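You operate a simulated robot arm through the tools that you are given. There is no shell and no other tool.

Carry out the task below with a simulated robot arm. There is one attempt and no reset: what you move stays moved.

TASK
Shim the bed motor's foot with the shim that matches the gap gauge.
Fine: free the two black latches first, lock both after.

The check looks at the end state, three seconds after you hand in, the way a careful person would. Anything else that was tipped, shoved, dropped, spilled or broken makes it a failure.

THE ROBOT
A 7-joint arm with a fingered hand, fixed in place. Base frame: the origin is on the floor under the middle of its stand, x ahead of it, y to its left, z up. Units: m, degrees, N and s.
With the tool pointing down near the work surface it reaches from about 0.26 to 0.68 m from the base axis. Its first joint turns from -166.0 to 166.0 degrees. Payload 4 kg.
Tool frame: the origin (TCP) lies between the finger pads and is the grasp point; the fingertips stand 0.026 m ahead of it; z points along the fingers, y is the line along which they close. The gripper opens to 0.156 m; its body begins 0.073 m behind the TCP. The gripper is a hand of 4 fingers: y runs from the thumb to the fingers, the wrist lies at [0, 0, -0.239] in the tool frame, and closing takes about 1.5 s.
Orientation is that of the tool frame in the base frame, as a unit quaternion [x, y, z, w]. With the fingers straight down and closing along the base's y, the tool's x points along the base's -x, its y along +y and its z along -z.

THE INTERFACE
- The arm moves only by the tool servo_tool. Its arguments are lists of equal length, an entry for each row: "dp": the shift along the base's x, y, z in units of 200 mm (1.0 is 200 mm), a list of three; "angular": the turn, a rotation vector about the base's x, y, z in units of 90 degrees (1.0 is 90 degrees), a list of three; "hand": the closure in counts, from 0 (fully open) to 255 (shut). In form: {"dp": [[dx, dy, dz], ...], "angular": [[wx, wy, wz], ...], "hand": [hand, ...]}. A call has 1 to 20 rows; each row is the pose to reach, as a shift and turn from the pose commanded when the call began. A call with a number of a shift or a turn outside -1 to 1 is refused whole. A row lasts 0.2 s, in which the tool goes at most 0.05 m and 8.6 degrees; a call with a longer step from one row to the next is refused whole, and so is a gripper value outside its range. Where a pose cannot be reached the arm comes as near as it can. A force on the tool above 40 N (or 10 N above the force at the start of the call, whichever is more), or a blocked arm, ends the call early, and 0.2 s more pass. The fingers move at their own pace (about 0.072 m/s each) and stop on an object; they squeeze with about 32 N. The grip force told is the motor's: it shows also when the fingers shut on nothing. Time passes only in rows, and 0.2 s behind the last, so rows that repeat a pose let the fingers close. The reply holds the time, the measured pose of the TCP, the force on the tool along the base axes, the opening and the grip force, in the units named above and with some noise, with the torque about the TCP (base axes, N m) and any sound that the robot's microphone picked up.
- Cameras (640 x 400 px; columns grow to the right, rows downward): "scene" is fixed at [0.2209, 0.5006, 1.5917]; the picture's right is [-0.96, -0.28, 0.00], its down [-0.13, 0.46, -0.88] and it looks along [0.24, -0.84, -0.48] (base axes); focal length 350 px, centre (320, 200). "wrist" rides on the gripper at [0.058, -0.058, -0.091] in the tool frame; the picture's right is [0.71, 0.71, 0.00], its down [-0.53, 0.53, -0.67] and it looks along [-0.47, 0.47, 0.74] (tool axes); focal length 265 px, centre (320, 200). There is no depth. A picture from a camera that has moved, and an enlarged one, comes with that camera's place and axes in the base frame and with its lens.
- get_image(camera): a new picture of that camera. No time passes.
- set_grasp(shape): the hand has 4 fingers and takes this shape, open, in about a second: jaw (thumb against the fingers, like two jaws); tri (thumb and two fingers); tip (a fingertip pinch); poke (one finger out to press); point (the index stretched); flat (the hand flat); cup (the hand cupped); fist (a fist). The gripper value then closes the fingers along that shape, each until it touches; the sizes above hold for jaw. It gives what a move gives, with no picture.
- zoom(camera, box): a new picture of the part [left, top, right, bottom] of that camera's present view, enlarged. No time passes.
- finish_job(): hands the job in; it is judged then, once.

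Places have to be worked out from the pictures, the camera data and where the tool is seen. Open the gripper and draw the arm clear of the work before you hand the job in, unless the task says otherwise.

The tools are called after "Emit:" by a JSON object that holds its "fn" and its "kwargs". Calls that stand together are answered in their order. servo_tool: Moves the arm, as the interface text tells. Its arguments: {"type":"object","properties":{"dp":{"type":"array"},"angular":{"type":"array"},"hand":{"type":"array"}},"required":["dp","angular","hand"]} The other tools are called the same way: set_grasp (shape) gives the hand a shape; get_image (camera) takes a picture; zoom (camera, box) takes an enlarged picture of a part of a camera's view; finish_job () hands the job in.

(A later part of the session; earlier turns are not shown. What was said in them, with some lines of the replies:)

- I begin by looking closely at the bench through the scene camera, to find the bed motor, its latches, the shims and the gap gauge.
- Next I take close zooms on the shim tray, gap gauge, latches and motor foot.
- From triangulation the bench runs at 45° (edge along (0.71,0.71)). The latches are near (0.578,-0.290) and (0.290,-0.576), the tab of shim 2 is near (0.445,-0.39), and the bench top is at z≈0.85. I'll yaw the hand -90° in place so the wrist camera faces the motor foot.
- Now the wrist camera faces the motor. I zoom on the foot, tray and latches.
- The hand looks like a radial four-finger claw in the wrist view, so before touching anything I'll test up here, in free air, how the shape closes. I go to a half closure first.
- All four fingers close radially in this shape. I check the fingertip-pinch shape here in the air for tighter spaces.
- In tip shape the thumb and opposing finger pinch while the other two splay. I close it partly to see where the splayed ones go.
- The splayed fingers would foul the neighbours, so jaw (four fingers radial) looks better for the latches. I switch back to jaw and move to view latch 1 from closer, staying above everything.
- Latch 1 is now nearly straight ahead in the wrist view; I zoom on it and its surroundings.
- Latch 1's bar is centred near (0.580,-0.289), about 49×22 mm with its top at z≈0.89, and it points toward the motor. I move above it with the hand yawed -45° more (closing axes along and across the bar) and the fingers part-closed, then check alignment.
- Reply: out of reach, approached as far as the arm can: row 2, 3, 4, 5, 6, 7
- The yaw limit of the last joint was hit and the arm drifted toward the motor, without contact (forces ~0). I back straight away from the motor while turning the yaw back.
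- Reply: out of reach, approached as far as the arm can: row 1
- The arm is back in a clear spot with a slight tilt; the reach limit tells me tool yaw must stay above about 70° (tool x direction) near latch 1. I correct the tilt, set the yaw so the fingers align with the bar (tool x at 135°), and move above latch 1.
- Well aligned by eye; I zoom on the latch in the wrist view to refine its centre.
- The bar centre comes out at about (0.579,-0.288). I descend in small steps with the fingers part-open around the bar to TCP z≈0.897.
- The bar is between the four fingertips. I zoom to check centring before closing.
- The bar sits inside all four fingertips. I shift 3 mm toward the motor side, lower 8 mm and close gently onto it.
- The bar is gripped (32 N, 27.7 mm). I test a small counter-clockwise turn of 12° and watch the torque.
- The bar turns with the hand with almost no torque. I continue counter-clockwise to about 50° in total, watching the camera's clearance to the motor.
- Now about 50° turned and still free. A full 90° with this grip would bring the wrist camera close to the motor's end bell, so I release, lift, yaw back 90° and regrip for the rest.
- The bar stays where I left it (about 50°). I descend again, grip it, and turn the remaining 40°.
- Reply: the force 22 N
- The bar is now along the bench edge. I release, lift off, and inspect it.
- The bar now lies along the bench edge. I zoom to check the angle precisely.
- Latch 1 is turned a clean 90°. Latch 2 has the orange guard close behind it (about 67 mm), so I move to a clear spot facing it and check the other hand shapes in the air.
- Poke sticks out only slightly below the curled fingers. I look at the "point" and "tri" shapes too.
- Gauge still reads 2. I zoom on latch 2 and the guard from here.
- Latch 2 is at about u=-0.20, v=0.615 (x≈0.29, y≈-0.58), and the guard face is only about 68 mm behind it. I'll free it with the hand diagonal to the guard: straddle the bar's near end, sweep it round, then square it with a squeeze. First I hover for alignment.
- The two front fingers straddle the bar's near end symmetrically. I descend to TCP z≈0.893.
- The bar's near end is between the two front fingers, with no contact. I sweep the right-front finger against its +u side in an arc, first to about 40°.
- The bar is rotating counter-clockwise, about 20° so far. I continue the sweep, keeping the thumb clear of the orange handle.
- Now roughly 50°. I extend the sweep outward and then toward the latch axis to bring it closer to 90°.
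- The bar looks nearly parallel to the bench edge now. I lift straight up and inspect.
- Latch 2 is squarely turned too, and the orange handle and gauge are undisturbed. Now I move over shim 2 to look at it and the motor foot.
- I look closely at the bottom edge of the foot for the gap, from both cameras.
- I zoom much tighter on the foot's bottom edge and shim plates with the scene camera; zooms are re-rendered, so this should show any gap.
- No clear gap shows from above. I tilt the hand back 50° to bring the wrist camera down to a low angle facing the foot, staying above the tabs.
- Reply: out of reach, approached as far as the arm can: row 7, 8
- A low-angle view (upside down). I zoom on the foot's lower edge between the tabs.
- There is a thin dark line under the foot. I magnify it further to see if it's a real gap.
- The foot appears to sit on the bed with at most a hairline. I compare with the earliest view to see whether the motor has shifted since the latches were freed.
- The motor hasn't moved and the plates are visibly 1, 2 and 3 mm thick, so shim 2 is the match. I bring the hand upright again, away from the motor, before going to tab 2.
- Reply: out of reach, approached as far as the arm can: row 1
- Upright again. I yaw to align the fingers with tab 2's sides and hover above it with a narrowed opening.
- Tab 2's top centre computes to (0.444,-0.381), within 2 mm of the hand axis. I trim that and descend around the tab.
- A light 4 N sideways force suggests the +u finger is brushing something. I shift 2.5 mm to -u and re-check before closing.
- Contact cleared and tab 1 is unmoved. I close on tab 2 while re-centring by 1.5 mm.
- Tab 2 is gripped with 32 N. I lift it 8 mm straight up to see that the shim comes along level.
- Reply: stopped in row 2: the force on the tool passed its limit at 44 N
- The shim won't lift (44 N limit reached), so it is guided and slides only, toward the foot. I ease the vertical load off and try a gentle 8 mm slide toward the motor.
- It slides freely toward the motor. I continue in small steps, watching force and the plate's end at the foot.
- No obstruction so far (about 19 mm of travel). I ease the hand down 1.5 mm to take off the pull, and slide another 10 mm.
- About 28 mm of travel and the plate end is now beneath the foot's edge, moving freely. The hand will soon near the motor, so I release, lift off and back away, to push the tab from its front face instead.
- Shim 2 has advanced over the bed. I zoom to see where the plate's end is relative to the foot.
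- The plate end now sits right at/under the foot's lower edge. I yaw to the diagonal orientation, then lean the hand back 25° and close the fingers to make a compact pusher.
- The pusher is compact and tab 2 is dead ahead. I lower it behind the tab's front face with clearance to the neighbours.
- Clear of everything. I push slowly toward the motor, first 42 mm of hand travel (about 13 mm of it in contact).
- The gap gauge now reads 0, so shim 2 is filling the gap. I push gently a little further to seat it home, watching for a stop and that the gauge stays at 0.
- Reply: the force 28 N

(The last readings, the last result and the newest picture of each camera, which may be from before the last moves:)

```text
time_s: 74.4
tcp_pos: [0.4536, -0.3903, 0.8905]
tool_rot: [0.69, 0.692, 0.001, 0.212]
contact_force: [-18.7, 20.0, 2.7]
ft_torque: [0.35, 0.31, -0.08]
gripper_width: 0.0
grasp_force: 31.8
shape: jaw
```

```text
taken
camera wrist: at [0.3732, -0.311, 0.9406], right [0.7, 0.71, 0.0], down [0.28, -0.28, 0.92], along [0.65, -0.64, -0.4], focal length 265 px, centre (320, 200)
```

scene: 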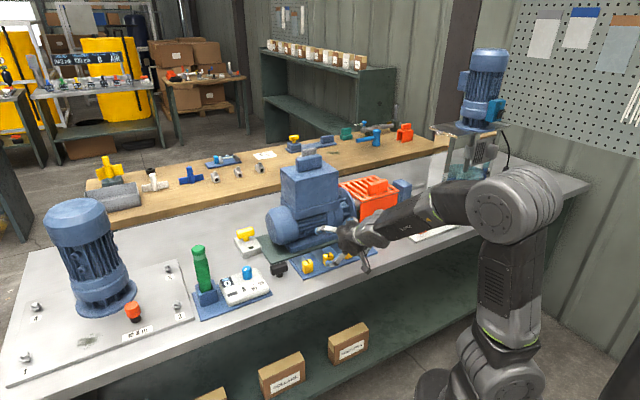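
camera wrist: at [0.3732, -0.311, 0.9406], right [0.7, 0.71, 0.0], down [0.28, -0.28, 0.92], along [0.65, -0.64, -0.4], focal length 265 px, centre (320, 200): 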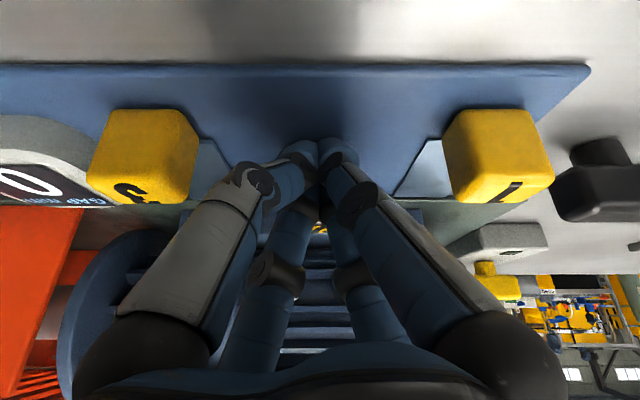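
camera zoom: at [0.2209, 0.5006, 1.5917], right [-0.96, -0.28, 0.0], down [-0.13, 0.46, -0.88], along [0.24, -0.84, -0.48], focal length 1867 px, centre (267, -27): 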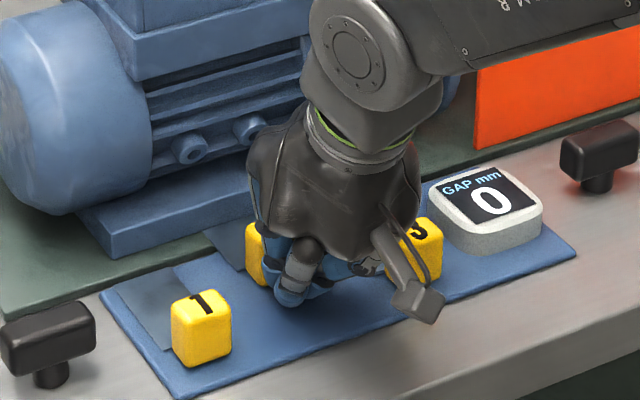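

A firm stop with 27 N means the shim is home, and the gauge reads 0. I back straight off and lift clear.

Emit:
{"fn": "servo_tool", "kwargs": {"dp": [[-0.03, 0.03, 0], [-0.08, 0.08, 0], [-0.14, 0.14, 0.02], [-0.2, 0.2, 0.08], [-0.24, 0.24, 0.18], [-0.26, 0.26, 0.3], [-0.26, 0.26, 0.42], [-0.26, 0.26, 0.5], [-0.26, 0.26, 0.5]], "angular": [[0, 0, 0], [0, 0, 0], [0, 0, 0], [0, 0, 0], [0, 0, 0], [0, 0, 0], [0, 0, 0], [0, 0, 0], [0, 0, 0]], "hand": [255, 255, 255, 255, 255, 255, 255, 255, 255]}}

Emit:
{"fn": "zoom", "kwargs": {"camera": "scene", "box": [280, 205, 380, 280]}}

Emit:
{"fn": "zoom", "kwargs": {"camera": "scene", "box": [230, 140, 430, 290]}}

Emit:
{"fn": "get_image", "kwargs": {"camera": "wrist"}}

```text
time_s: 76.4
tcp_pos: [0.4035, -0.3407, 0.9921]
tool_rot: [0.69, 0.691, 0.002, 0.215]
contact_force: [-0.5, -0.5, 0.1]
ft_torque: [0.02, -0.02, -0.02]
gripper_width: 0.0
grasp_force: 31.8
shape: jaw
```

```text
5.33 times, centred on (330, 242) of scene
camera zoom: at [0.2209, 0.5006, 1.5917], right [-0.96, -0.28, 0.0], down [-0.13, 0.46, -0.88], along [0.24, -0.84, -0.48], focal length 1867 px, centre (267, -27)
```

zoom: 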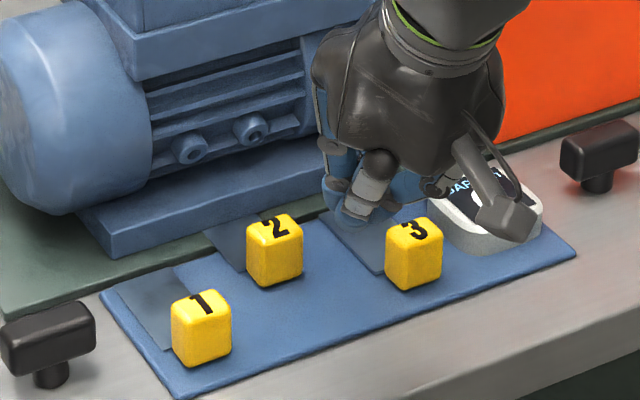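

```text
2.67 times, centred on (330, 215) of scene
camera zoom: at [0.2209, 0.5006, 1.5917], right [-0.96, -0.28, 0.0], down [-0.13, 0.46, -0.88], along [0.24, -0.84, -0.48], focal length 934 px, centre (293, 160)
```

zoom: 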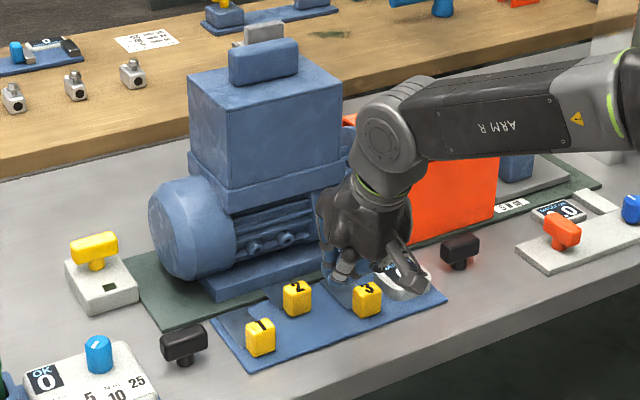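

```text
taken
camera wrist: at [0.3225, -0.2608, 1.0415], right [0.7, 0.71, 0.0], down [0.28, -0.28, 0.92], along [0.65, -0.65, -0.39], focal length 265 px, centre (320, 200)
```

wrist: 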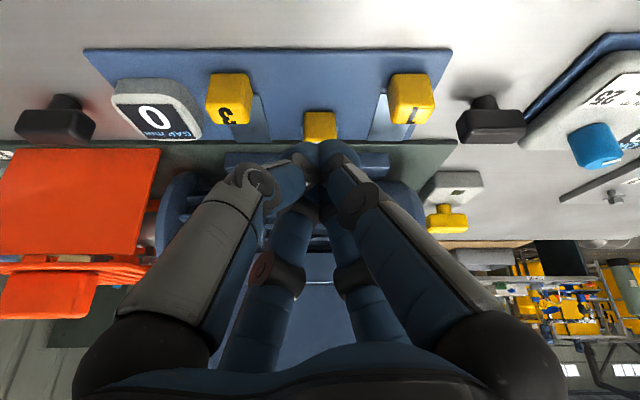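

The motor is unmoved, the gauge reads 0, and shims 1 and 3 are in place. Next I lock the latches again: I untilt, then go above latch 1 with the hand aligned.

Emit:
{"fn": "servo_tool", "kwargs": {"dp": [[0, 0, 0.05], [0, 0, 0.1], [0, 0, 0.15], [0, 0, 0.15], [0, 0, 0.15]], "angular": [[0.0491, 0.0491, 0], [0.0982, 0.0982, 0], [0.1473, 0.1473, 0], [0.195, 0.195, 0], [0.195, 0.195, 0]], "hand": [220, 180, 145, 145, 145]}}

Emit:
{"fn": "servo_tool", "kwargs": {"dp": [[0.12, 0.03, 0], [0.26, 0.07, 0], [0.4, 0.11, 0], [0.54, 0.155, 0], [0.68, 0.2, -0.02], [0.8, 0.24, -0.1], [0.875, 0.258, -0.18], [0.875, 0.258, -0.24], [0.875, 0.258, -0.24]], "angular": [[0, 0, 0.06], [0, 0, 0.13], [0, 0, 0.2], [0, 0, 0.27], [0, 0, 0.34], [0, 0, 0.42], [0, 0, 0.5], [0, 0, 0.5], [0, 0, 0.5]], "hand": [145, 145, 145, 145, 145, 145, 145, 145, 145]}}

Emit:
{"fn": "get_image", "kwargs": {"camera": "wrist"}}

Emit:
{"fn": "zoom", "kwargs": {"camera": "scene", "box": [245, 190, 345, 285]}}

```text
time_s: 77.6
tcp_pos: [0.4048, -0.3405, 1.0214]
tool_rot: [0.707, 0.707, 0.004, 0.0]
contact_force: [0.3, 0.1, 0.6]
ft_torque: [-0.01, 0.02, 0.02]
gripper_width: 0.0667
grasp_force: 0.0
shape: jaw
```

```text
time_s: 79.6
tcp_pos: [0.5815, -0.2888, 0.9749]
tool_rot: [0.381, 0.925, 0.002, 0.0]
contact_force: [0.7, -0.8, 0.0]
ft_torque: [0.01, -0.01, -0.02]
gripper_width: 0.0667
grasp_force: 0.1
shape: jaw
```

```text
taken
camera wrist: at [0.4982, -0.2889, 1.0659], right [0.0, 1.0, 0.01], down [0.74, 0.0, 0.67], along [0.67, 0.01, -0.74], focal length 265 px, centre (320, 200)
```

wrist: 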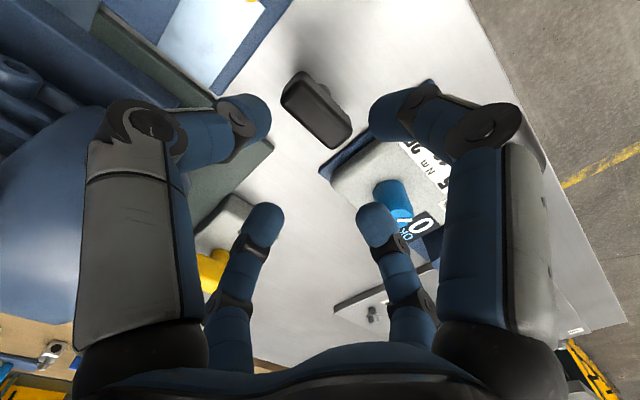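

```text
4.21 times, centred on (295, 238) of scene
camera zoom: at [0.2209, 0.5006, 1.5917], right [-0.96, -0.28, 0.0], down [-0.13, 0.46, -0.88], along [0.24, -0.84, -0.48], focal length 1474 px, centre (425, 42)
```

zoom: 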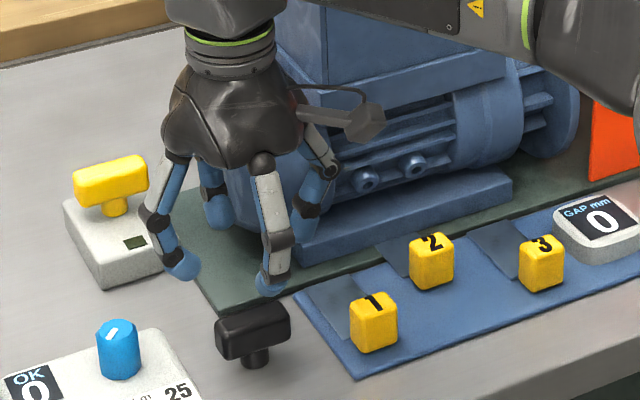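

Above latch 1 with the gauge still at 0. I descend around the bar, grip it, and turn it 40° clockwise.

Emit:
{"fn": "servo_tool", "kwargs": {"dp": [[-0.007, 0, -0.08], [-0.007, 0, -0.16], [-0.007, 0, -0.24], [-0.007, 0, -0.31], [-0.007, 0, -0.36], [-0.007, 0, -0.4], [-0.007, 0, -0.417], [-0.007, 0, -0.417]], "angular": [[0, 0, 0], [0, 0, 0], [0, 0, 0], [0, 0, 0], [0, 0, 0], [0, 0, 0], [0, 0, 0], [0, 0, 0]], "hand": [145, 145, 145, 145, 145, 145, 145, 145]}}

Emit:
{"fn": "servo_tool", "kwargs": {"dp": [[0, 0, 0], [0, 0, 0], [0, 0, 0], [0, 0, 0], [0, 0, 0], [0, 0, 0]], "angular": [[0, 0, 0], [0, 0, 0], [0, 0, 0], [0, 0, 0], [0, 0, 0], [0, 0, 0]], "hand": [165, 185, 205, 225, 225, 225]}}

Emit:
{"fn": "servo_tool", "kwargs": {"dp": [[0, 0, 0], [0, 0, 0], [0, 0, 0], [0, 0, 0], [0, 0, 0], [0, 0, 0], [0, 0, 0], [0, 0, 0]], "angular": [[0, 0, -0.065], [0, 0, -0.13], [0, 0, -0.195], [0, 0, -0.26], [0, 0, -0.325], [0, 0, -0.39], [0, 0, -0.445], [0, 0, -0.445]], "hand": [225, 225, 225, 225, 225, 225, 225, 225]}}

Emit:
{"fn": "zoom", "kwargs": {"camera": "scene", "box": [245, 215, 325, 285]}}

Emit:
{"fn": "get_image", "kwargs": {"camera": "wrist"}}

```text
time_s: 81.4
tcp_pos: [0.5782, -0.2895, 0.8913]
tool_rot: [0.382, 0.924, 0.002, -0.001]
contact_force: [0.0, -0.4, 0.6]
ft_torque: [0.0, -0.02, -0.03]
gripper_width: 0.067
grasp_force: 0.0
shape: jaw
```

```text
time_s: 82.8
tcp_pos: [0.5792, -0.2889, 0.8902]
tool_rot: [0.381, 0.924, 0.003, -0.002]
contact_force: [0.4, -0.4, -5.0]
ft_torque: [-0.05, 0.0, 0.0]
gripper_width: 0.0383
grasp_force: 32.0
shape: jaw
```

```text
time_s: 84.6
tcp_pos: [0.5783, -0.289, 0.8907]
tool_rot: [0.676, 0.737, 0.003, 0.0]
contact_force: [4.2, 1.3, -2.1]
ft_torque: [0.06, -0.02, -0.01]
gripper_width: 0.038
grasp_force: 32.2
shape: jaw
```

```text
5.71 times, centred on (285, 250) of scene
camera zoom: at [0.2209, 0.5006, 1.5917], right [-0.96, -0.28, 0.0], down [-0.13, 0.46, -0.88], along [0.24, -0.84, -0.48], focal length 2001 px, centre (520, -86)
```

zoom: 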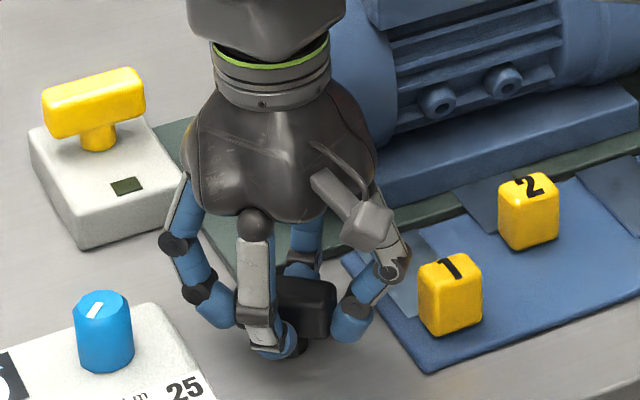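

```text
taken
camera wrist: at [0.5143, -0.236, 0.9825], right [0.64, 0.77, 0.01], down [0.57, -0.48, 0.67], along [0.52, -0.43, -0.74], focal length 265 px, centre (320, 200)
```

wrist: 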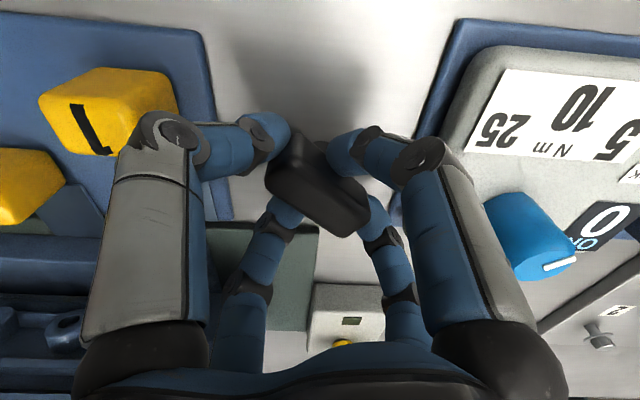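

The bar turned 40° clockwise with the hand. I release, lift, yaw +90°, and regrip for the remaining 50°.

Emit:
{"fn": "servo_tool", "kwargs": {"dp": [[0, 0, 0], [0, 0, 0], [0, 0, 0], [0, 0, 0], [0, 0, 0.08], [0, 0, 0.18], [0, 0, 0.27], [0, 0, 0.27]], "angular": [[0, 0, 0], [0, 0, 0], [0, 0, 0], [0, 0, 0], [0, 0, 0], [0, 0, 0], [0, 0, 0], [0, 0, 0]], "hand": [180, 145, 145, 145, 145, 145, 145, 145]}}

Emit:
{"fn": "servo_tool", "kwargs": {"dp": [[0, 0, 0], [0, 0, 0], [0, 0, 0], [0, 0, 0], [0, 0, 0], [0, 0, 0], [0, 0, 0], [0, 0, 0], [0, 0, 0], [0, 0, 0], [0, 0, 0], [0, 0, 0], [0, 0, 0]], "angular": [[0, 0, 0.0833], [0, 0, 0.1667], [0, 0, 0.25], [0, 0, 0.3333], [0, 0, 0.4167], [0, 0, 0.5], [0, 0, 0.5833], [0, 0, 0.6667], [0, 0, 0.75], [0, 0, 0.8333], [0, 0, 0.9167], [0, 0, 1.0], [0, 0, 1.0]], "hand": [145, 145, 145, 145, 145, 145, 145, 145, 145, 145, 145, 145, 145]}}

Emit:
{"fn": "get_image", "kwargs": {"camera": "wrist"}}

Emit:
{"fn": "zoom", "kwargs": {"camera": "scene", "box": [245, 215, 325, 285]}}

```text
time_s: 86.4
tcp_pos: [0.5764, -0.2894, 0.9455]
tool_rot: [0.675, 0.738, 0.002, -0.001]
contact_force: [0.5, 0.4, 0.3]
ft_torque: [0.04, 0.01, -0.03]
gripper_width: 0.067
grasp_force: 0.0
shape: jaw
```

```text
time_s: 89.2
tcp_pos: [0.5786, -0.29, 0.9447]
tool_rot: [-0.045, 0.999, 0.001, -0.001]
contact_force: [-0.3, 0.1, -0.7]
ft_torque: [0.02, 0.01, 0.0]
gripper_width: 0.0669
grasp_force: 0.1
shape: jaw
```

```text
taken
camera wrist: at [0.5251, -0.3523, 1.036], right [-0.77, 0.64, 0.01], down [0.48, 0.57, 0.67], along [0.42, 0.52, -0.74], focal length 265 px, centre (320, 200)
```

wrist: 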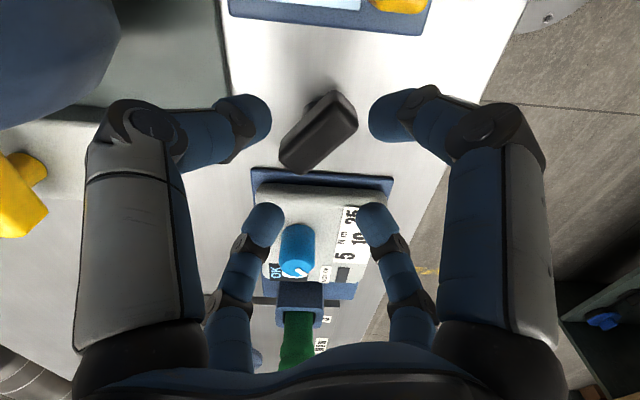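

```text
5.71 times, centred on (285, 250) of scene
camera zoom: at [0.2209, 0.5006, 1.5917], right [-0.96, -0.28, 0.0], down [-0.13, 0.46, -0.88], along [0.24, -0.84, -0.48], focal length 2001 px, centre (520, -86)
```

zoom: 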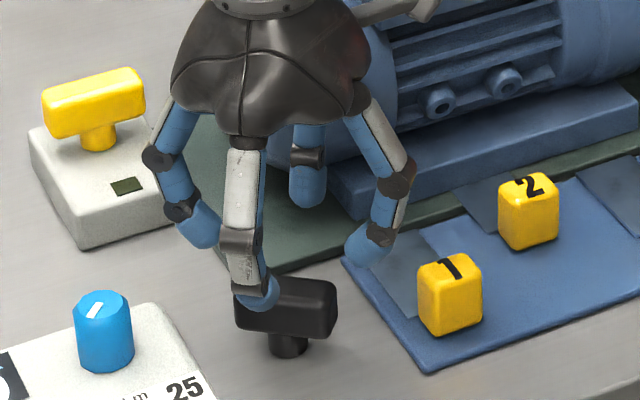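

Aligned again with the bar. I descend, grip, and turn the last 50° clockwise to lock.

Emit:
{"fn": "servo_tool", "kwargs": {"dp": [[0, 0, -0.06], [0, 0, -0.12], [0, 0, -0.18], [0, 0, -0.23], [0, 0, -0.268], [0, 0, -0.268]], "angular": [[0, 0, 0], [0, 0, 0], [0, 0, 0], [0, 0, 0], [0, 0, 0], [0, 0, 0]], "hand": [145, 145, 145, 145, 145, 145]}}

Emit:
{"fn": "servo_tool", "kwargs": {"dp": [[0, 0, 0], [0, 0, 0], [0, 0, 0], [0, 0, 0], [0, 0, 0], [0, 0, 0]], "angular": [[0, 0, 0], [0, 0, 0], [0, 0, 0], [0, 0, 0], [0, 0, 0], [0, 0, 0]], "hand": [165, 185, 205, 225, 225, 225]}}

Emit:
{"fn": "servo_tool", "kwargs": {"dp": [[0, 0, 0], [0, 0, 0], [0, 0, 0], [0, 0, 0], [0, 0, 0], [0, 0, 0], [0, 0, 0], [0, 0, 0], [0, 0, 0], [0, 0, 0]], "angular": [[0, 0, -0.065], [0, 0, -0.13], [0, 0, -0.195], [0, 0, -0.26], [0, 0, -0.325], [0, 0, -0.39], [0, 0, -0.455], [0, 0, -0.52], [0, 0, -0.565], [0, 0, -0.565]], "hand": [225, 225, 225, 225, 225, 225, 225, 225, 225, 225]}}

Emit:
{"fn": "zoom", "kwargs": {"camera": "scene", "box": [245, 215, 325, 285]}}

Emit:
{"fn": "get_image", "kwargs": {"camera": "wrist"}}

```text
time_s: 90.6
tcp_pos: [0.5768, -0.289, 0.8907]
tool_rot: [-0.043, 0.999, 0.002, -0.003]
contact_force: [-0.8, -0.2, -0.1]
ft_torque: [0.02, -0.02, 0.01]
gripper_width: 0.0673
grasp_force: 0.0
shape: jaw
```

```text
time_s: 92.0
tcp_pos: [0.5766, -0.2896, 0.8908]
tool_rot: [-0.044, 0.999, 0.001, -0.002]
contact_force: [3.1, -0.6, 0.0]
ft_torque: [-0.02, -0.15, 0.02]
gripper_width: 0.0278
grasp_force: 31.9
shape: jaw
```

```text
time_s: 94.2
tcp_pos: [0.5786, -0.2877, 0.8907]
tool_rot: [0.389, 0.921, 0.003, -0.001]
contact_force: [-0.2, 8.6, 5.0]
ft_torque: [0.2, 0.05, -0.05]
gripper_width: 0.0283
grasp_force: 31.4
shape: jaw
```

```text
5.71 times, centred on (285, 250) of scene
camera zoom: at [0.2209, 0.5006, 1.5917], right [-0.96, -0.28, 0.0], down [-0.13, 0.46, -0.88], along [0.24, -0.84, -0.48], focal length 2001 px, centre (520, -86)
```

zoom: 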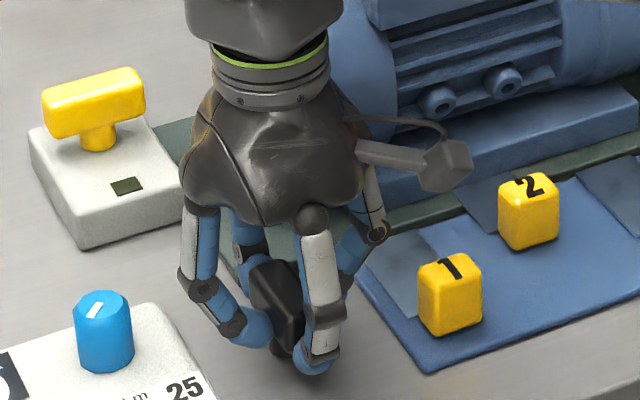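

```text
taken
camera wrist: at [0.4957, -0.2871, 0.9825], right [0.01, 1.0, 0.01], down [0.74, -0.01, 0.67], along [0.67, 0.0, -0.74], focal length 265 px, centre (320, 200)
```

wrist: 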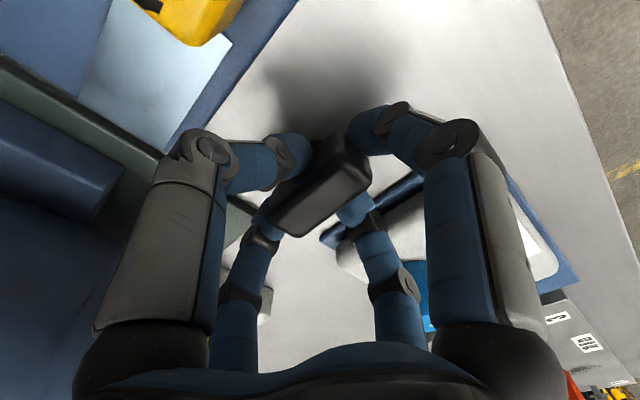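

The bar points back toward the motor. I release, lift off and verify the angle.

Emit:
{"fn": "servo_tool", "kwargs": {"dp": [[0, 0, 0], [0, 0, 0], [0, 0, 0], [0, 0, 0], [0, 0, 0.08], [0, 0, 0.18], [0, 0, 0.3], [0, 0, 0.42], [0, 0, 0.42]], "angular": [[0, 0, 0], [0, 0, 0], [0, 0, 0], [0, 0, 0], [0, 0, 0], [0, 0, 0], [0, 0, 0], [0, 0, 0], [0, 0, 0]], "hand": [180, 145, 145, 145, 145, 145, 145, 145, 145]}}

Emit:
{"fn": "zoom", "kwargs": {"camera": "wrist", "box": [260, 40, 400, 180]}}

Emit:
{"fn": "zoom", "kwargs": {"camera": "scene", "box": [245, 215, 325, 285]}}

```text
time_s: 96.2
tcp_pos: [0.5798, -0.2902, 0.9755]
tool_rot: [0.389, 0.921, 0.002, -0.001]
contact_force: [-0.1, -0.4, 0.0]
ft_torque: [-0.03, 0.0, 0.0]
gripper_width: 0.0668
grasp_force: 0.1
shape: jaw
```

```text
2.86 times, centred on (330, 110) of wrist
camera zoom: at [0.4956, -0.2886, 1.0678], right [0.01, 1.0, 0.01], down [0.74, -0.01, 0.67], along [0.67, -0.01, -0.74], focal length 758 px, centre (291, 457)
```

zoom: 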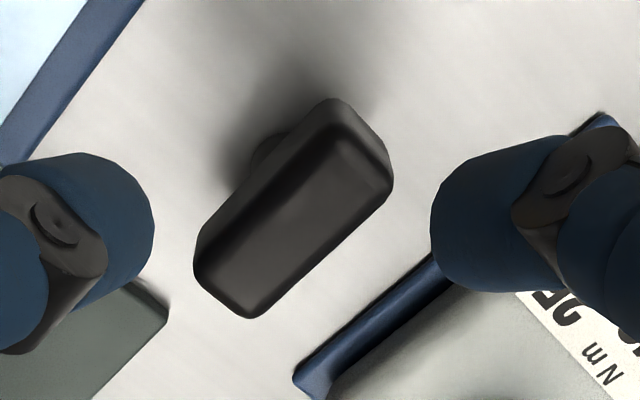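

```text
5.71 times, centred on (285, 250) of scene
camera zoom: at [0.2209, 0.5006, 1.5917], right [-0.96, -0.28, 0.0], down [-0.13, 0.46, -0.88], along [0.24, -0.84, -0.48], focal length 2001 px, centre (520, -86)
```

zoom: 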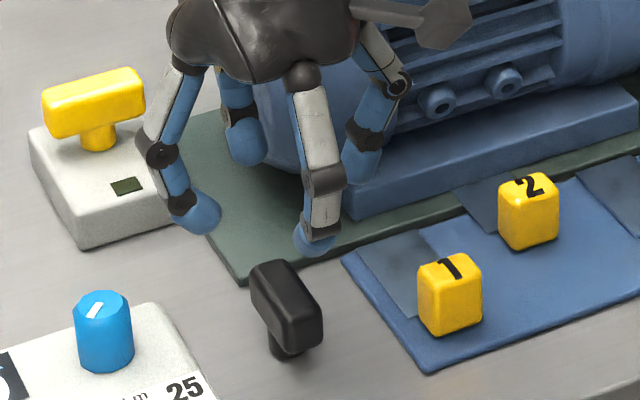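

Latch 1 is back in its original locked orientation, matching the first pictures. I now travel to latch 2 in the diagonal hand orientation, keeping well back from the motor.

Emit:
{"fn": "servo_tool", "kwargs": {"dp": [[-0.1, 0.09, 0.1], [-0.23, 0.18, 0.2], [-0.354, 0.249, 0.275], [-0.46, 0.15, 0.275], [-0.56, 0.05, 0.275], [-0.66, -0.05, 0.275], [-0.76, -0.15, 0.275], [-0.86, -0.25, 0.275], [-0.9545, -0.352, 0.275], [-0.9545, -0.352, 0.275]], "angular": [[0, 0, -0.05], [0, 0, -0.1], [0, 0, -0.16], [0, 0, -0.22], [0, 0, -0.28], [0, 0, -0.34], [0, 0, -0.4], [0, 0, -0.45], [0, 0, -0.491], [0, 0, -0.491]], "hand": [130, 110, 110, 110, 110, 110, 110, 110, 110, 110]}}

Emit:
{"fn": "servo_tool", "kwargs": {"dp": [[-0.12, -0.13, 0], [-0.24, -0.26, 0], [-0.36, -0.39, 0], [-0.48, -0.52, 0], [-0.6, -0.65, -0.05], [-0.72, -0.78, -0.12], [-0.8325, -0.893, -0.22], [-0.8325, -0.893, -0.25], [-0.8325, -0.893, -0.25]], "angular": [[0, 0, 0], [0, 0, 0], [0, 0, 0], [0, 0, 0], [0, 0, 0], [0, 0, 0], [0, 0, 0], [0, 0, 0], [0, 0, 0]], "hand": [110, 110, 110, 110, 110, 110, 110, 110, 110]}}

Emit:
{"fn": "get_image", "kwargs": {"camera": "wrist"}}

Emit:
{"fn": "zoom", "kwargs": {"camera": "scene", "box": [340, 160, 450, 250]}}

```text
time_s: 98.4
tcp_pos: [0.3873, -0.3622, 1.0307]
tool_rot: [0.707, 0.707, 0.002, 0.001]
contact_force: [0.6, 0.7, -0.6]
ft_torque: [0.03, 0.04, 0.03]
gripper_width: 0.0881
grasp_force: 0.1
shape: jaw
```

```text
time_s: 100.4
tcp_pos: [0.2187, -0.5396, 0.9798]
tool_rot: [0.707, 0.707, 0.002, 0.0]
contact_force: [0.1, 0.1, -0.6]
ft_torque: [-0.03, 0.04, -0.02]
gripper_width: 0.0883
grasp_force: 0.1
shape: jaw
```

```text
taken
camera wrist: at [0.1606, -0.4808, 1.0707], right [0.71, 0.71, 0.01], down [0.52, -0.53, 0.67], along [0.48, -0.47, -0.74], focal length 265 px, centre (320, 200)
```

wrist: 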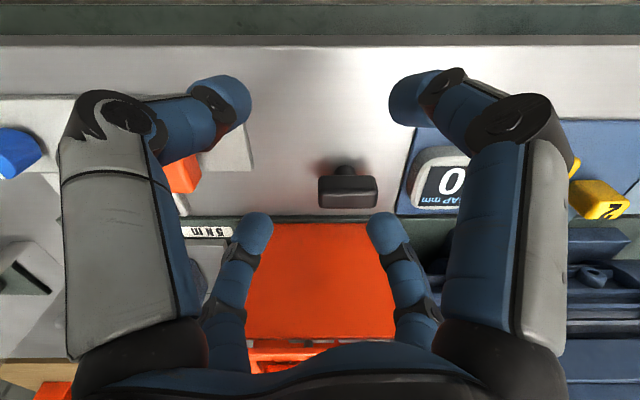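

```text
4.44 times, centred on (395, 205) of scene
camera zoom: at [0.2209, 0.5006, 1.5917], right [-0.96, -0.28, 0.0], down [-0.13, 0.46, -0.88], along [0.24, -0.84, -0.48], focal length 1556 px, centre (-13, 178)
```

zoom: 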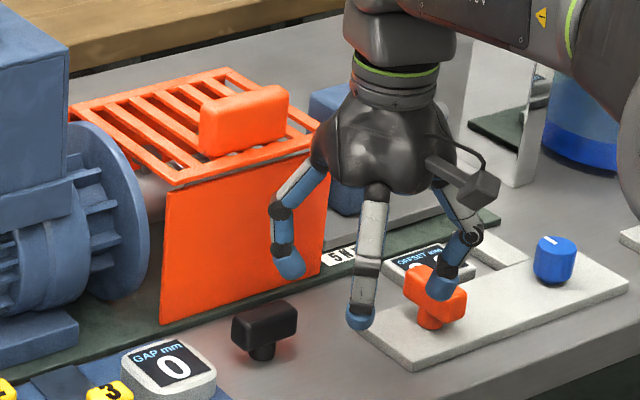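

The bar of latch 2 is straight ahead and the gauge reads 0. I descend in front of it, with the right-front finger on the near side of its right arm.

Emit:
{"fn": "servo_tool", "kwargs": {"dp": [[0.011, -0.0046, -0.08], [0.011, -0.0046, -0.16], [0.011, -0.0046, -0.24], [0.011, -0.0046, -0.31], [0.011, -0.0046, -0.37], [0.011, -0.0046, -0.41], [0.011, -0.0046, -0.434], [0.011, -0.0046, -0.434]], "angular": [[0, 0, 0], [0, 0, 0], [0, 0, 0], [0, 0, 0], [0, 0, 0], [0, 0, 0], [0, 0, 0], [0, 0, 0]], "hand": [110, 110, 110, 110, 110, 110, 110, 110]}}

Emit:
{"fn": "get_image", "kwargs": {"camera": "wrist"}}

Emit:
{"fn": "zoom", "kwargs": {"camera": "scene", "box": [340, 160, 450, 250]}}

```text
time_s: 102.2
tcp_pos: [0.2229, -0.5395, 0.8926]
tool_rot: [0.707, 0.708, 0.002, 0.0]
contact_force: [0.7, -0.6, 0.3]
ft_torque: [0.0, -0.01, 0.0]
gripper_width: 0.0885
grasp_force: 0.1
shape: jaw
```

```text
taken
camera wrist: at [0.164, -0.4813, 0.9848], right [0.71, 0.71, 0.01], down [0.52, -0.53, 0.67], along [0.48, -0.47, -0.74], focal length 265 px, centre (320, 200)
```

wrist: 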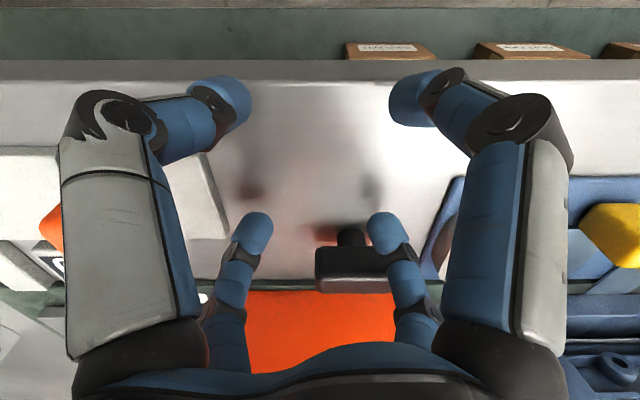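

```text
4.44 times, centred on (395, 205) of scene
camera zoom: at [0.2209, 0.5006, 1.5917], right [-0.96, -0.28, 0.0], down [-0.13, 0.46, -0.88], along [0.24, -0.84, -0.48], focal length 1556 px, centre (-13, 178)
```

zoom: 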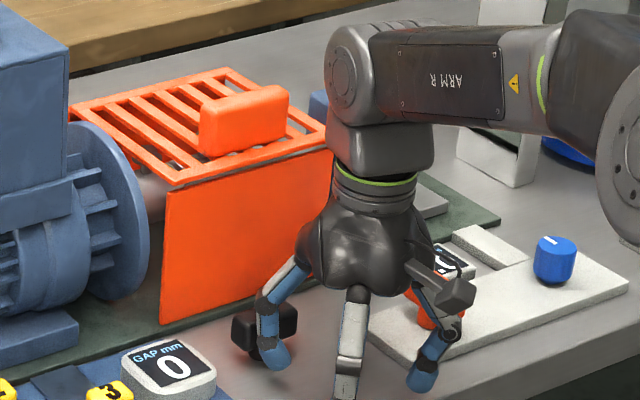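

No contact yet, and the finger stands in front of the bar's right arm. I sweep it along the arc toward +v, to about 60° clockwise, and check.

Emit:
{"fn": "servo_tool", "kwargs": {"dp": [[0.015, -0.022, 0], [0.033, -0.0442, 0], [0.052, -0.0448, 0], [0.0707, -0.0453, 0], [0.089, -0.05, 0], [0.1064, -0.0555, 0], [0.123, -0.064, 0], [0.1386, -0.075, 0], [0.152, -0.088, 0], [0.1648, -0.1018, 0], [0.1648, -0.1018, 0]], "angular": [[0, 0, 0], [0, 0, 0], [0, 0, 0], [0, 0, 0], [0, 0, 0], [0, 0, 0], [0, 0, 0], [0, 0, 0], [0, 0, 0], [0, 0, 0], [0, 0, 0]], "hand": [110, 110, 110, 110, 110, 110, 110, 110, 110, 110, 110]}}

Emit:
{"fn": "get_image", "kwargs": {"camera": "wrist"}}

Emit:
{"fn": "zoom", "kwargs": {"camera": "scene", "box": [340, 160, 450, 250]}}

```text
time_s: 104.6
tcp_pos: [0.2564, -0.5605, 0.8936]
tool_rot: [0.708, 0.706, 0.002, 0.0]
contact_force: [-0.6, 0.8, 0.8]
ft_torque: [0.04, 0.01, 0.05]
gripper_width: 0.0877
grasp_force: 0.1
shape: jaw
```

```text
taken
camera wrist: at [0.197, -0.5015, 0.9848], right [0.71, 0.71, 0.01], down [0.52, -0.53, 0.67], along [0.48, -0.47, -0.74], focal length 265 px, centre (320, 200)
```

wrist: 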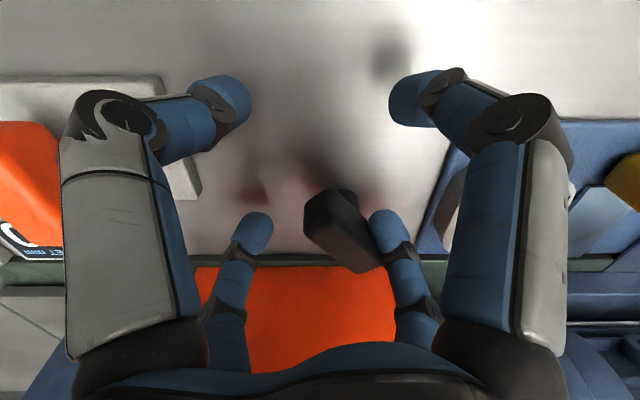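

```text
4.44 times, centred on (395, 205) of scene
camera zoom: at [0.2209, 0.5006, 1.5917], right [-0.96, -0.28, 0.0], down [-0.13, 0.46, -0.88], along [0.24, -0.84, -0.48], focal length 1556 px, centre (-13, 178)
```

zoom: 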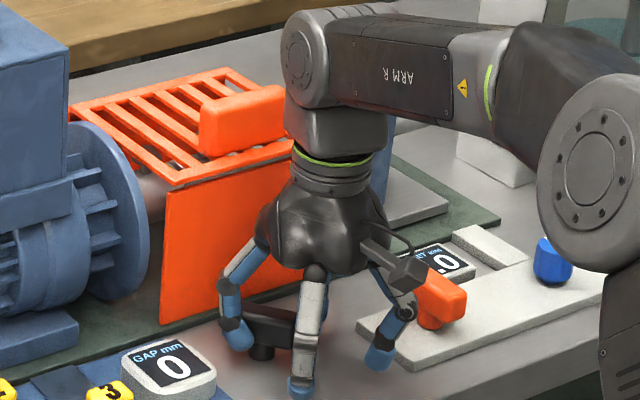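

About 60° done with almost no force. I continue the arc to the locked angle, with the fingers still more than 20 mm from the guard.

Emit:
{"fn": "servo_tool", "kwargs": {"dp": [[0.009, -0.016, 0], [0.0183, -0.0333, 0], [0.024, -0.05, 0], [0.0272, -0.0697, 0], [0.0272, -0.0697, 0]], "angular": [[0, 0, 0], [0, 0, 0], [0, 0, 0], [0, 0, 0], [0, 0, 0]], "hand": [110, 110, 110, 110, 110]}}

Emit:
{"fn": "get_image", "kwargs": {"camera": "wrist"}}

Emit:
{"fn": "zoom", "kwargs": {"camera": "wrist", "box": [230, 150, 430, 300]}}

Emit:
{"fn": "zoom", "kwargs": {"camera": "scene", "box": [350, 180, 430, 245]}}

```text
time_s: 105.8
tcp_pos: [0.2591, -0.573, 0.8931]
tool_rot: [0.707, 0.707, 0.003, -0.001]
contact_force: [1.5, 3.0, -0.2]
ft_torque: [0.04, -0.03, 0.1]
gripper_width: 0.0884
grasp_force: 0.0
shape: jaw
```

```text
taken
camera wrist: at [0.2019, -0.5153, 0.985], right [0.71, 0.71, 0.01], down [0.52, -0.53, 0.67], along [0.48, -0.47, -0.74], focal length 265 px, centre (320, 200)
```

wrist: 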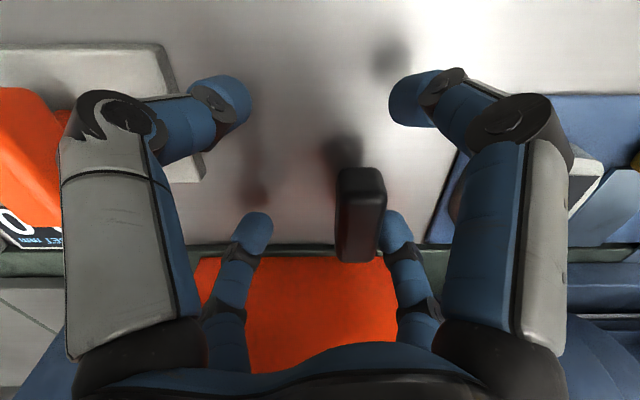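

```text
2.67 times, centred on (330, 225) of wrist
camera zoom: at [0.2019, -0.5153, 0.985], right [0.71, 0.71, 0.01], down [0.52, -0.53, 0.67], along [0.48, -0.47, -0.74], focal length 708 px, centre (293, 133)
```

zoom: 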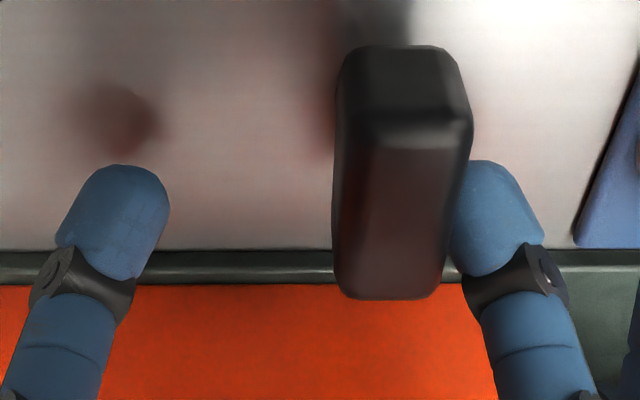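

```text
6.15 times, centred on (390, 212) of scene
camera zoom: at [0.2209, 0.5006, 1.5917], right [-0.96, -0.28, 0.0], down [-0.13, 0.46, -0.88], along [0.24, -0.84, -0.48], focal length 2155 px, centre (-111, 123)
```

zoom: 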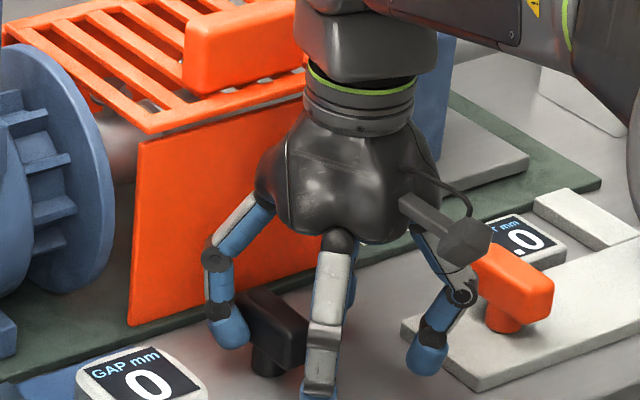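

The bar is nearly exactly back at its original direction. I ease the finger off sideways and lift straight up to check.

Emit:
{"fn": "servo_tool", "kwargs": {"dp": [[0.012, 0.012, 0], [0.016, 0.012, 0.08], [0.016, 0.012, 0.2], [0.01, 0.015, 0.32], [0.0, 0.02, 0.42], [0.0, 0.02, 0.42]], "angular": [[0, 0, 0], [0, 0, 0], [0, 0, 0], [0, 0, 0], [0, 0, 0], [0, 0, 0]], "hand": [110, 110, 110, 110, 110, 110]}}

Emit:
{"fn": "get_image", "kwargs": {"camera": "wrist"}}

Emit:
{"fn": "zoom", "kwargs": {"camera": "wrist", "box": [270, 90, 410, 210]}}

Emit:
{"fn": "zoom", "kwargs": {"camera": "scene", "box": [340, 190, 420, 250]}}

```text
time_s: 107.2
tcp_pos: [0.2631, -0.57, 0.9762]
tool_rot: [0.707, 0.707, 0.003, 0.0]
contact_force: [-0.1, -0.8, 0.4]
ft_torque: [0.04, -0.03, 0.0]
gripper_width: 0.0885
grasp_force: 0.1
shape: jaw
```

```text
taken
camera wrist: at [0.2031, -0.511, 1.0686], right [0.71, 0.71, 0.01], down [0.52, -0.53, 0.67], along [0.48, -0.47, -0.74], focal length 265 px, centre (320, 200)
```

wrist: 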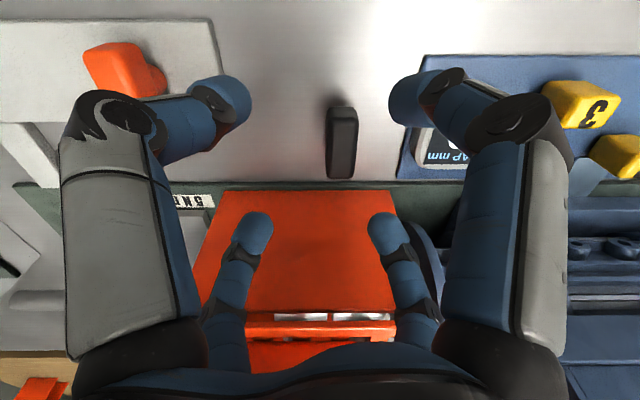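

```text
3.33 times, centred on (340, 150) of wrist
camera zoom: at [0.2031, -0.511, 1.0686], right [0.71, 0.71, 0.01], down [0.52, -0.53, 0.67], along [0.48, -0.47, -0.74], focal length 885 px, centre (253, 367)
```

zoom: 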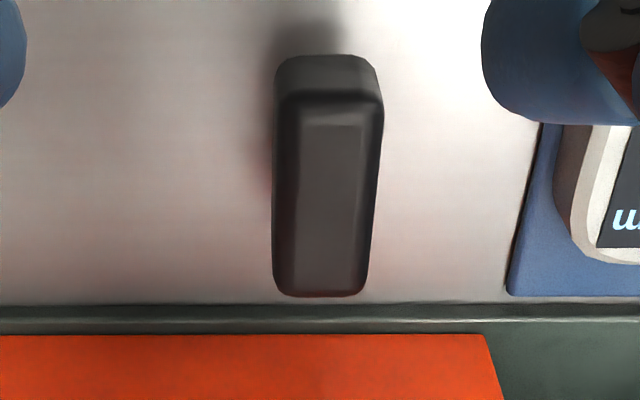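

```text
6.67 times, centred on (380, 220) of scene
camera zoom: at [0.2209, 0.5006, 1.5917], right [-0.96, -0.28, 0.0], down [-0.13, 0.46, -0.88], along [0.24, -0.84, -0.48], focal length 2334 px, centre (-80, 67)
```

zoom: 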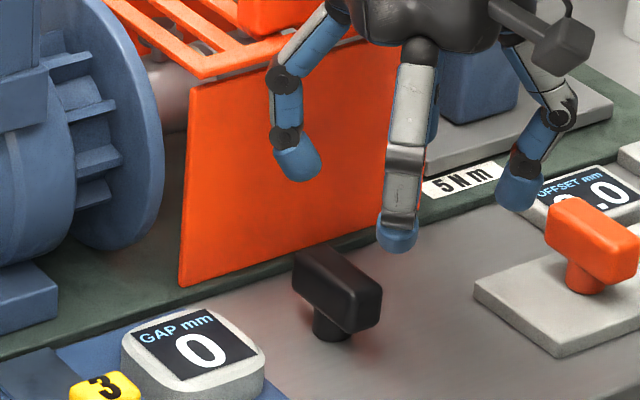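

Both latches match their original locked orientation (latch 2's ends come out at the same u within 1 mm), and the gauge reads 0. I open the hand and draw the arm up and back, clear of the work.

Emit:
{"fn": "servo_tool", "kwargs": {"dp": [[-0.03, 0.05, 0.1], [-0.08, 0.12, 0.25], [-0.12, 0.22, 0.4], [-0.14, 0.36, 0.55], [-0.12, 0.52, 0.68], [-0.08, 0.68, 0.76], [-0.02, 0.84, 0.82], [0.04, 0.96, 0.86], [0.04, 0.96, 0.86]], "angular": [[0, 0, 0], [0, 0, 0], [0, 0, 0], [0, 0, 0], [0, 0, 0], [0, 0, 0], [0, 0, 0], [0, 0, 0], [0, 0, 0]], "hand": [80, 40, 0, 0, 0, 0, 0, 0, 0]}}

Emit:
{"fn": "get_image", "kwargs": {"camera": "scene"}}

Emit:
{"fn": "zoom", "kwargs": {"camera": "scene", "box": [230, 140, 430, 290]}}

Emit:
{"fn": "get_image", "kwargs": {"camera": "wrist"}}

```text
time_s: 109.2
tcp_pos: [0.2696, -0.3768, 1.1494]
tool_rot: [0.707, 0.707, 0.003, -0.001]
contact_force: [-0.7, 0.0, -0.1]
ft_torque: [0.0, -0.01, 0.0]
gripper_width: 0.1558
grasp_force: 0.1
shape: jaw
```

```text
taken
```

scene: 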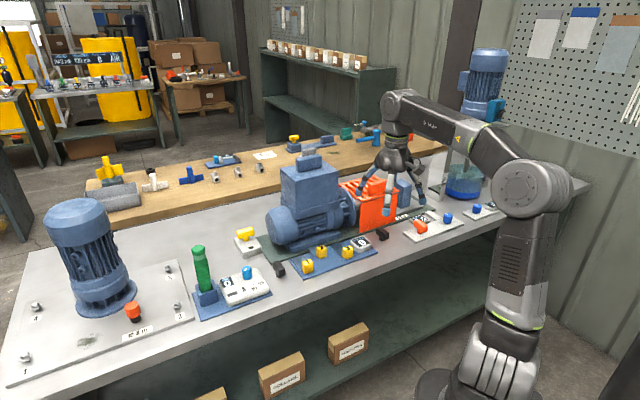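

```text
2.67 times, centred on (330, 215) of scene
camera zoom: at [0.2209, 0.5006, 1.5917], right [-0.96, -0.28, 0.0], down [-0.13, 0.46, -0.88], along [0.24, -0.84, -0.48], focal length 934 px, centre (293, 160)
```

zoom: 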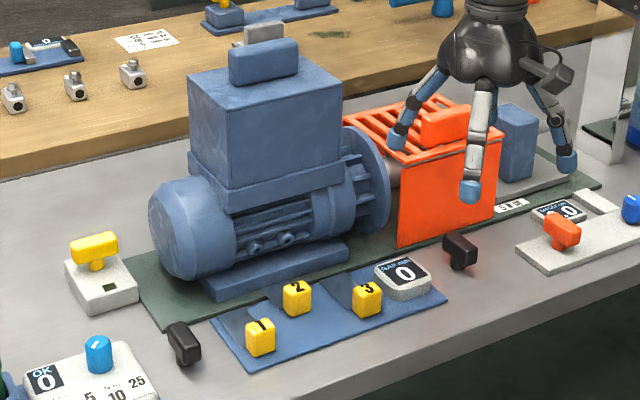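

```text
taken
camera wrist: at [0.2109, -0.3186, 1.2409], right [0.71, 0.71, 0.01], down [0.52, -0.53, 0.67], along [0.48, -0.47, -0.74], focal length 265 px, centre (320, 200)
```

wrist: 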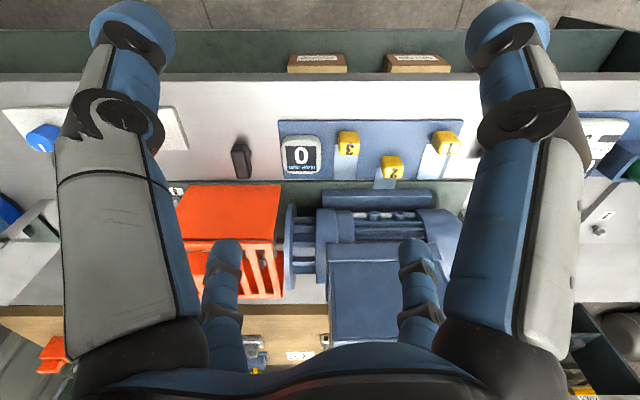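

Everything matches the starting picture apart from shim 2 and the gauge. I do a last close check of the shim under the foot and both latches.

Emit:
{"fn": "zoom", "kwargs": {"camera": "scene", "box": [285, 225, 385, 287]}}

Emit:
{"fn": "zoom", "kwargs": {"camera": "scene", "box": [230, 215, 310, 285]}}

Emit:
{"fn": "zoom", "kwargs": {"camera": "wrist", "box": [220, 110, 480, 270]}}

```text
6.40 times, centred on (335, 256) of scene
camera zoom: at [0.2209, 0.5006, 1.5917], right [-0.96, -0.28, 0.0], down [-0.13, 0.46, -0.88], along [0.24, -0.84, -0.48], focal length 2241 px, centre (224, -158)
```

zoom: 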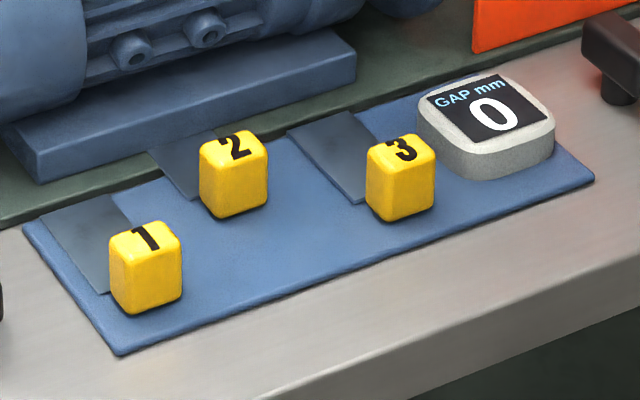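

```text
5.71 times, centred on (270, 250) of scene
camera zoom: at [0.2209, 0.5006, 1.5917], right [-0.96, -0.28, 0.0], down [-0.13, 0.46, -0.88], along [0.24, -0.84, -0.48], focal length 2001 px, centre (606, -86)
```

zoom: 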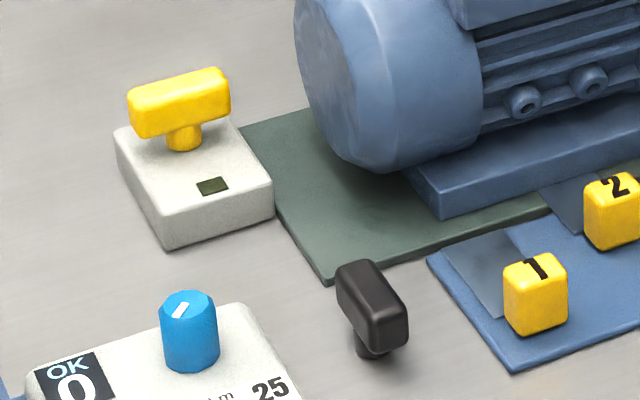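

```text
2.46 times, centred on (350, 190) of wrist
camera zoom: at [0.2109, -0.3186, 1.2409], right [0.71, 0.71, 0.01], down [0.52, -0.53, 0.67], along [0.48, -0.47, -0.74], focal length 653 px, centre (246, 225)
```

zoom: 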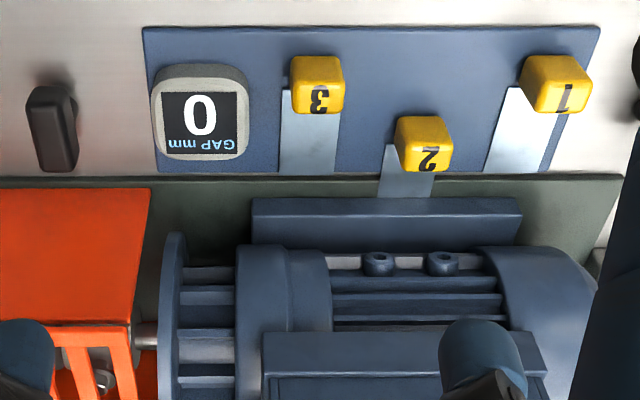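

Shim 2 is home under the foot with the gauge at 0, both black latches are back in their locked direction, and the other shims, guard, handles and motor are where they were. The gripper is open and the arm is clear, so I hand in.

Emit:
{"fn": "finish_job", "kwargs": {}}

```text
The job is handed in.
```

Shim 2, the one that matches the gap gauge, is under the bed motor's foot. The gauge went from 2 to 0. I've handed the job in but haven't seen a verdict.

- **Latches:** I turned both black latches 90° counter-clockwise before moving the shim, then back to where they started. In the final pictures both bars match their starting direction. They have no markings, so I took the starting direction as locked.
- **Shim:** it only slides and would not lift; the one attempt to lift it stopped at the force limit. I slid it toward the motor until it met a firm stop at about 27 N.
- **Everything else:** the motor, orange guard, shims 1 and 3 and the neighbouring handles look unmoved in the final pictures. One finger pressed lightly on something beside tab 2, probably tab 1 (about 4 N), while I was positioning; tab 1 did not move.
- **Arm:** the gripper is open and the arm is up and clear of the work.
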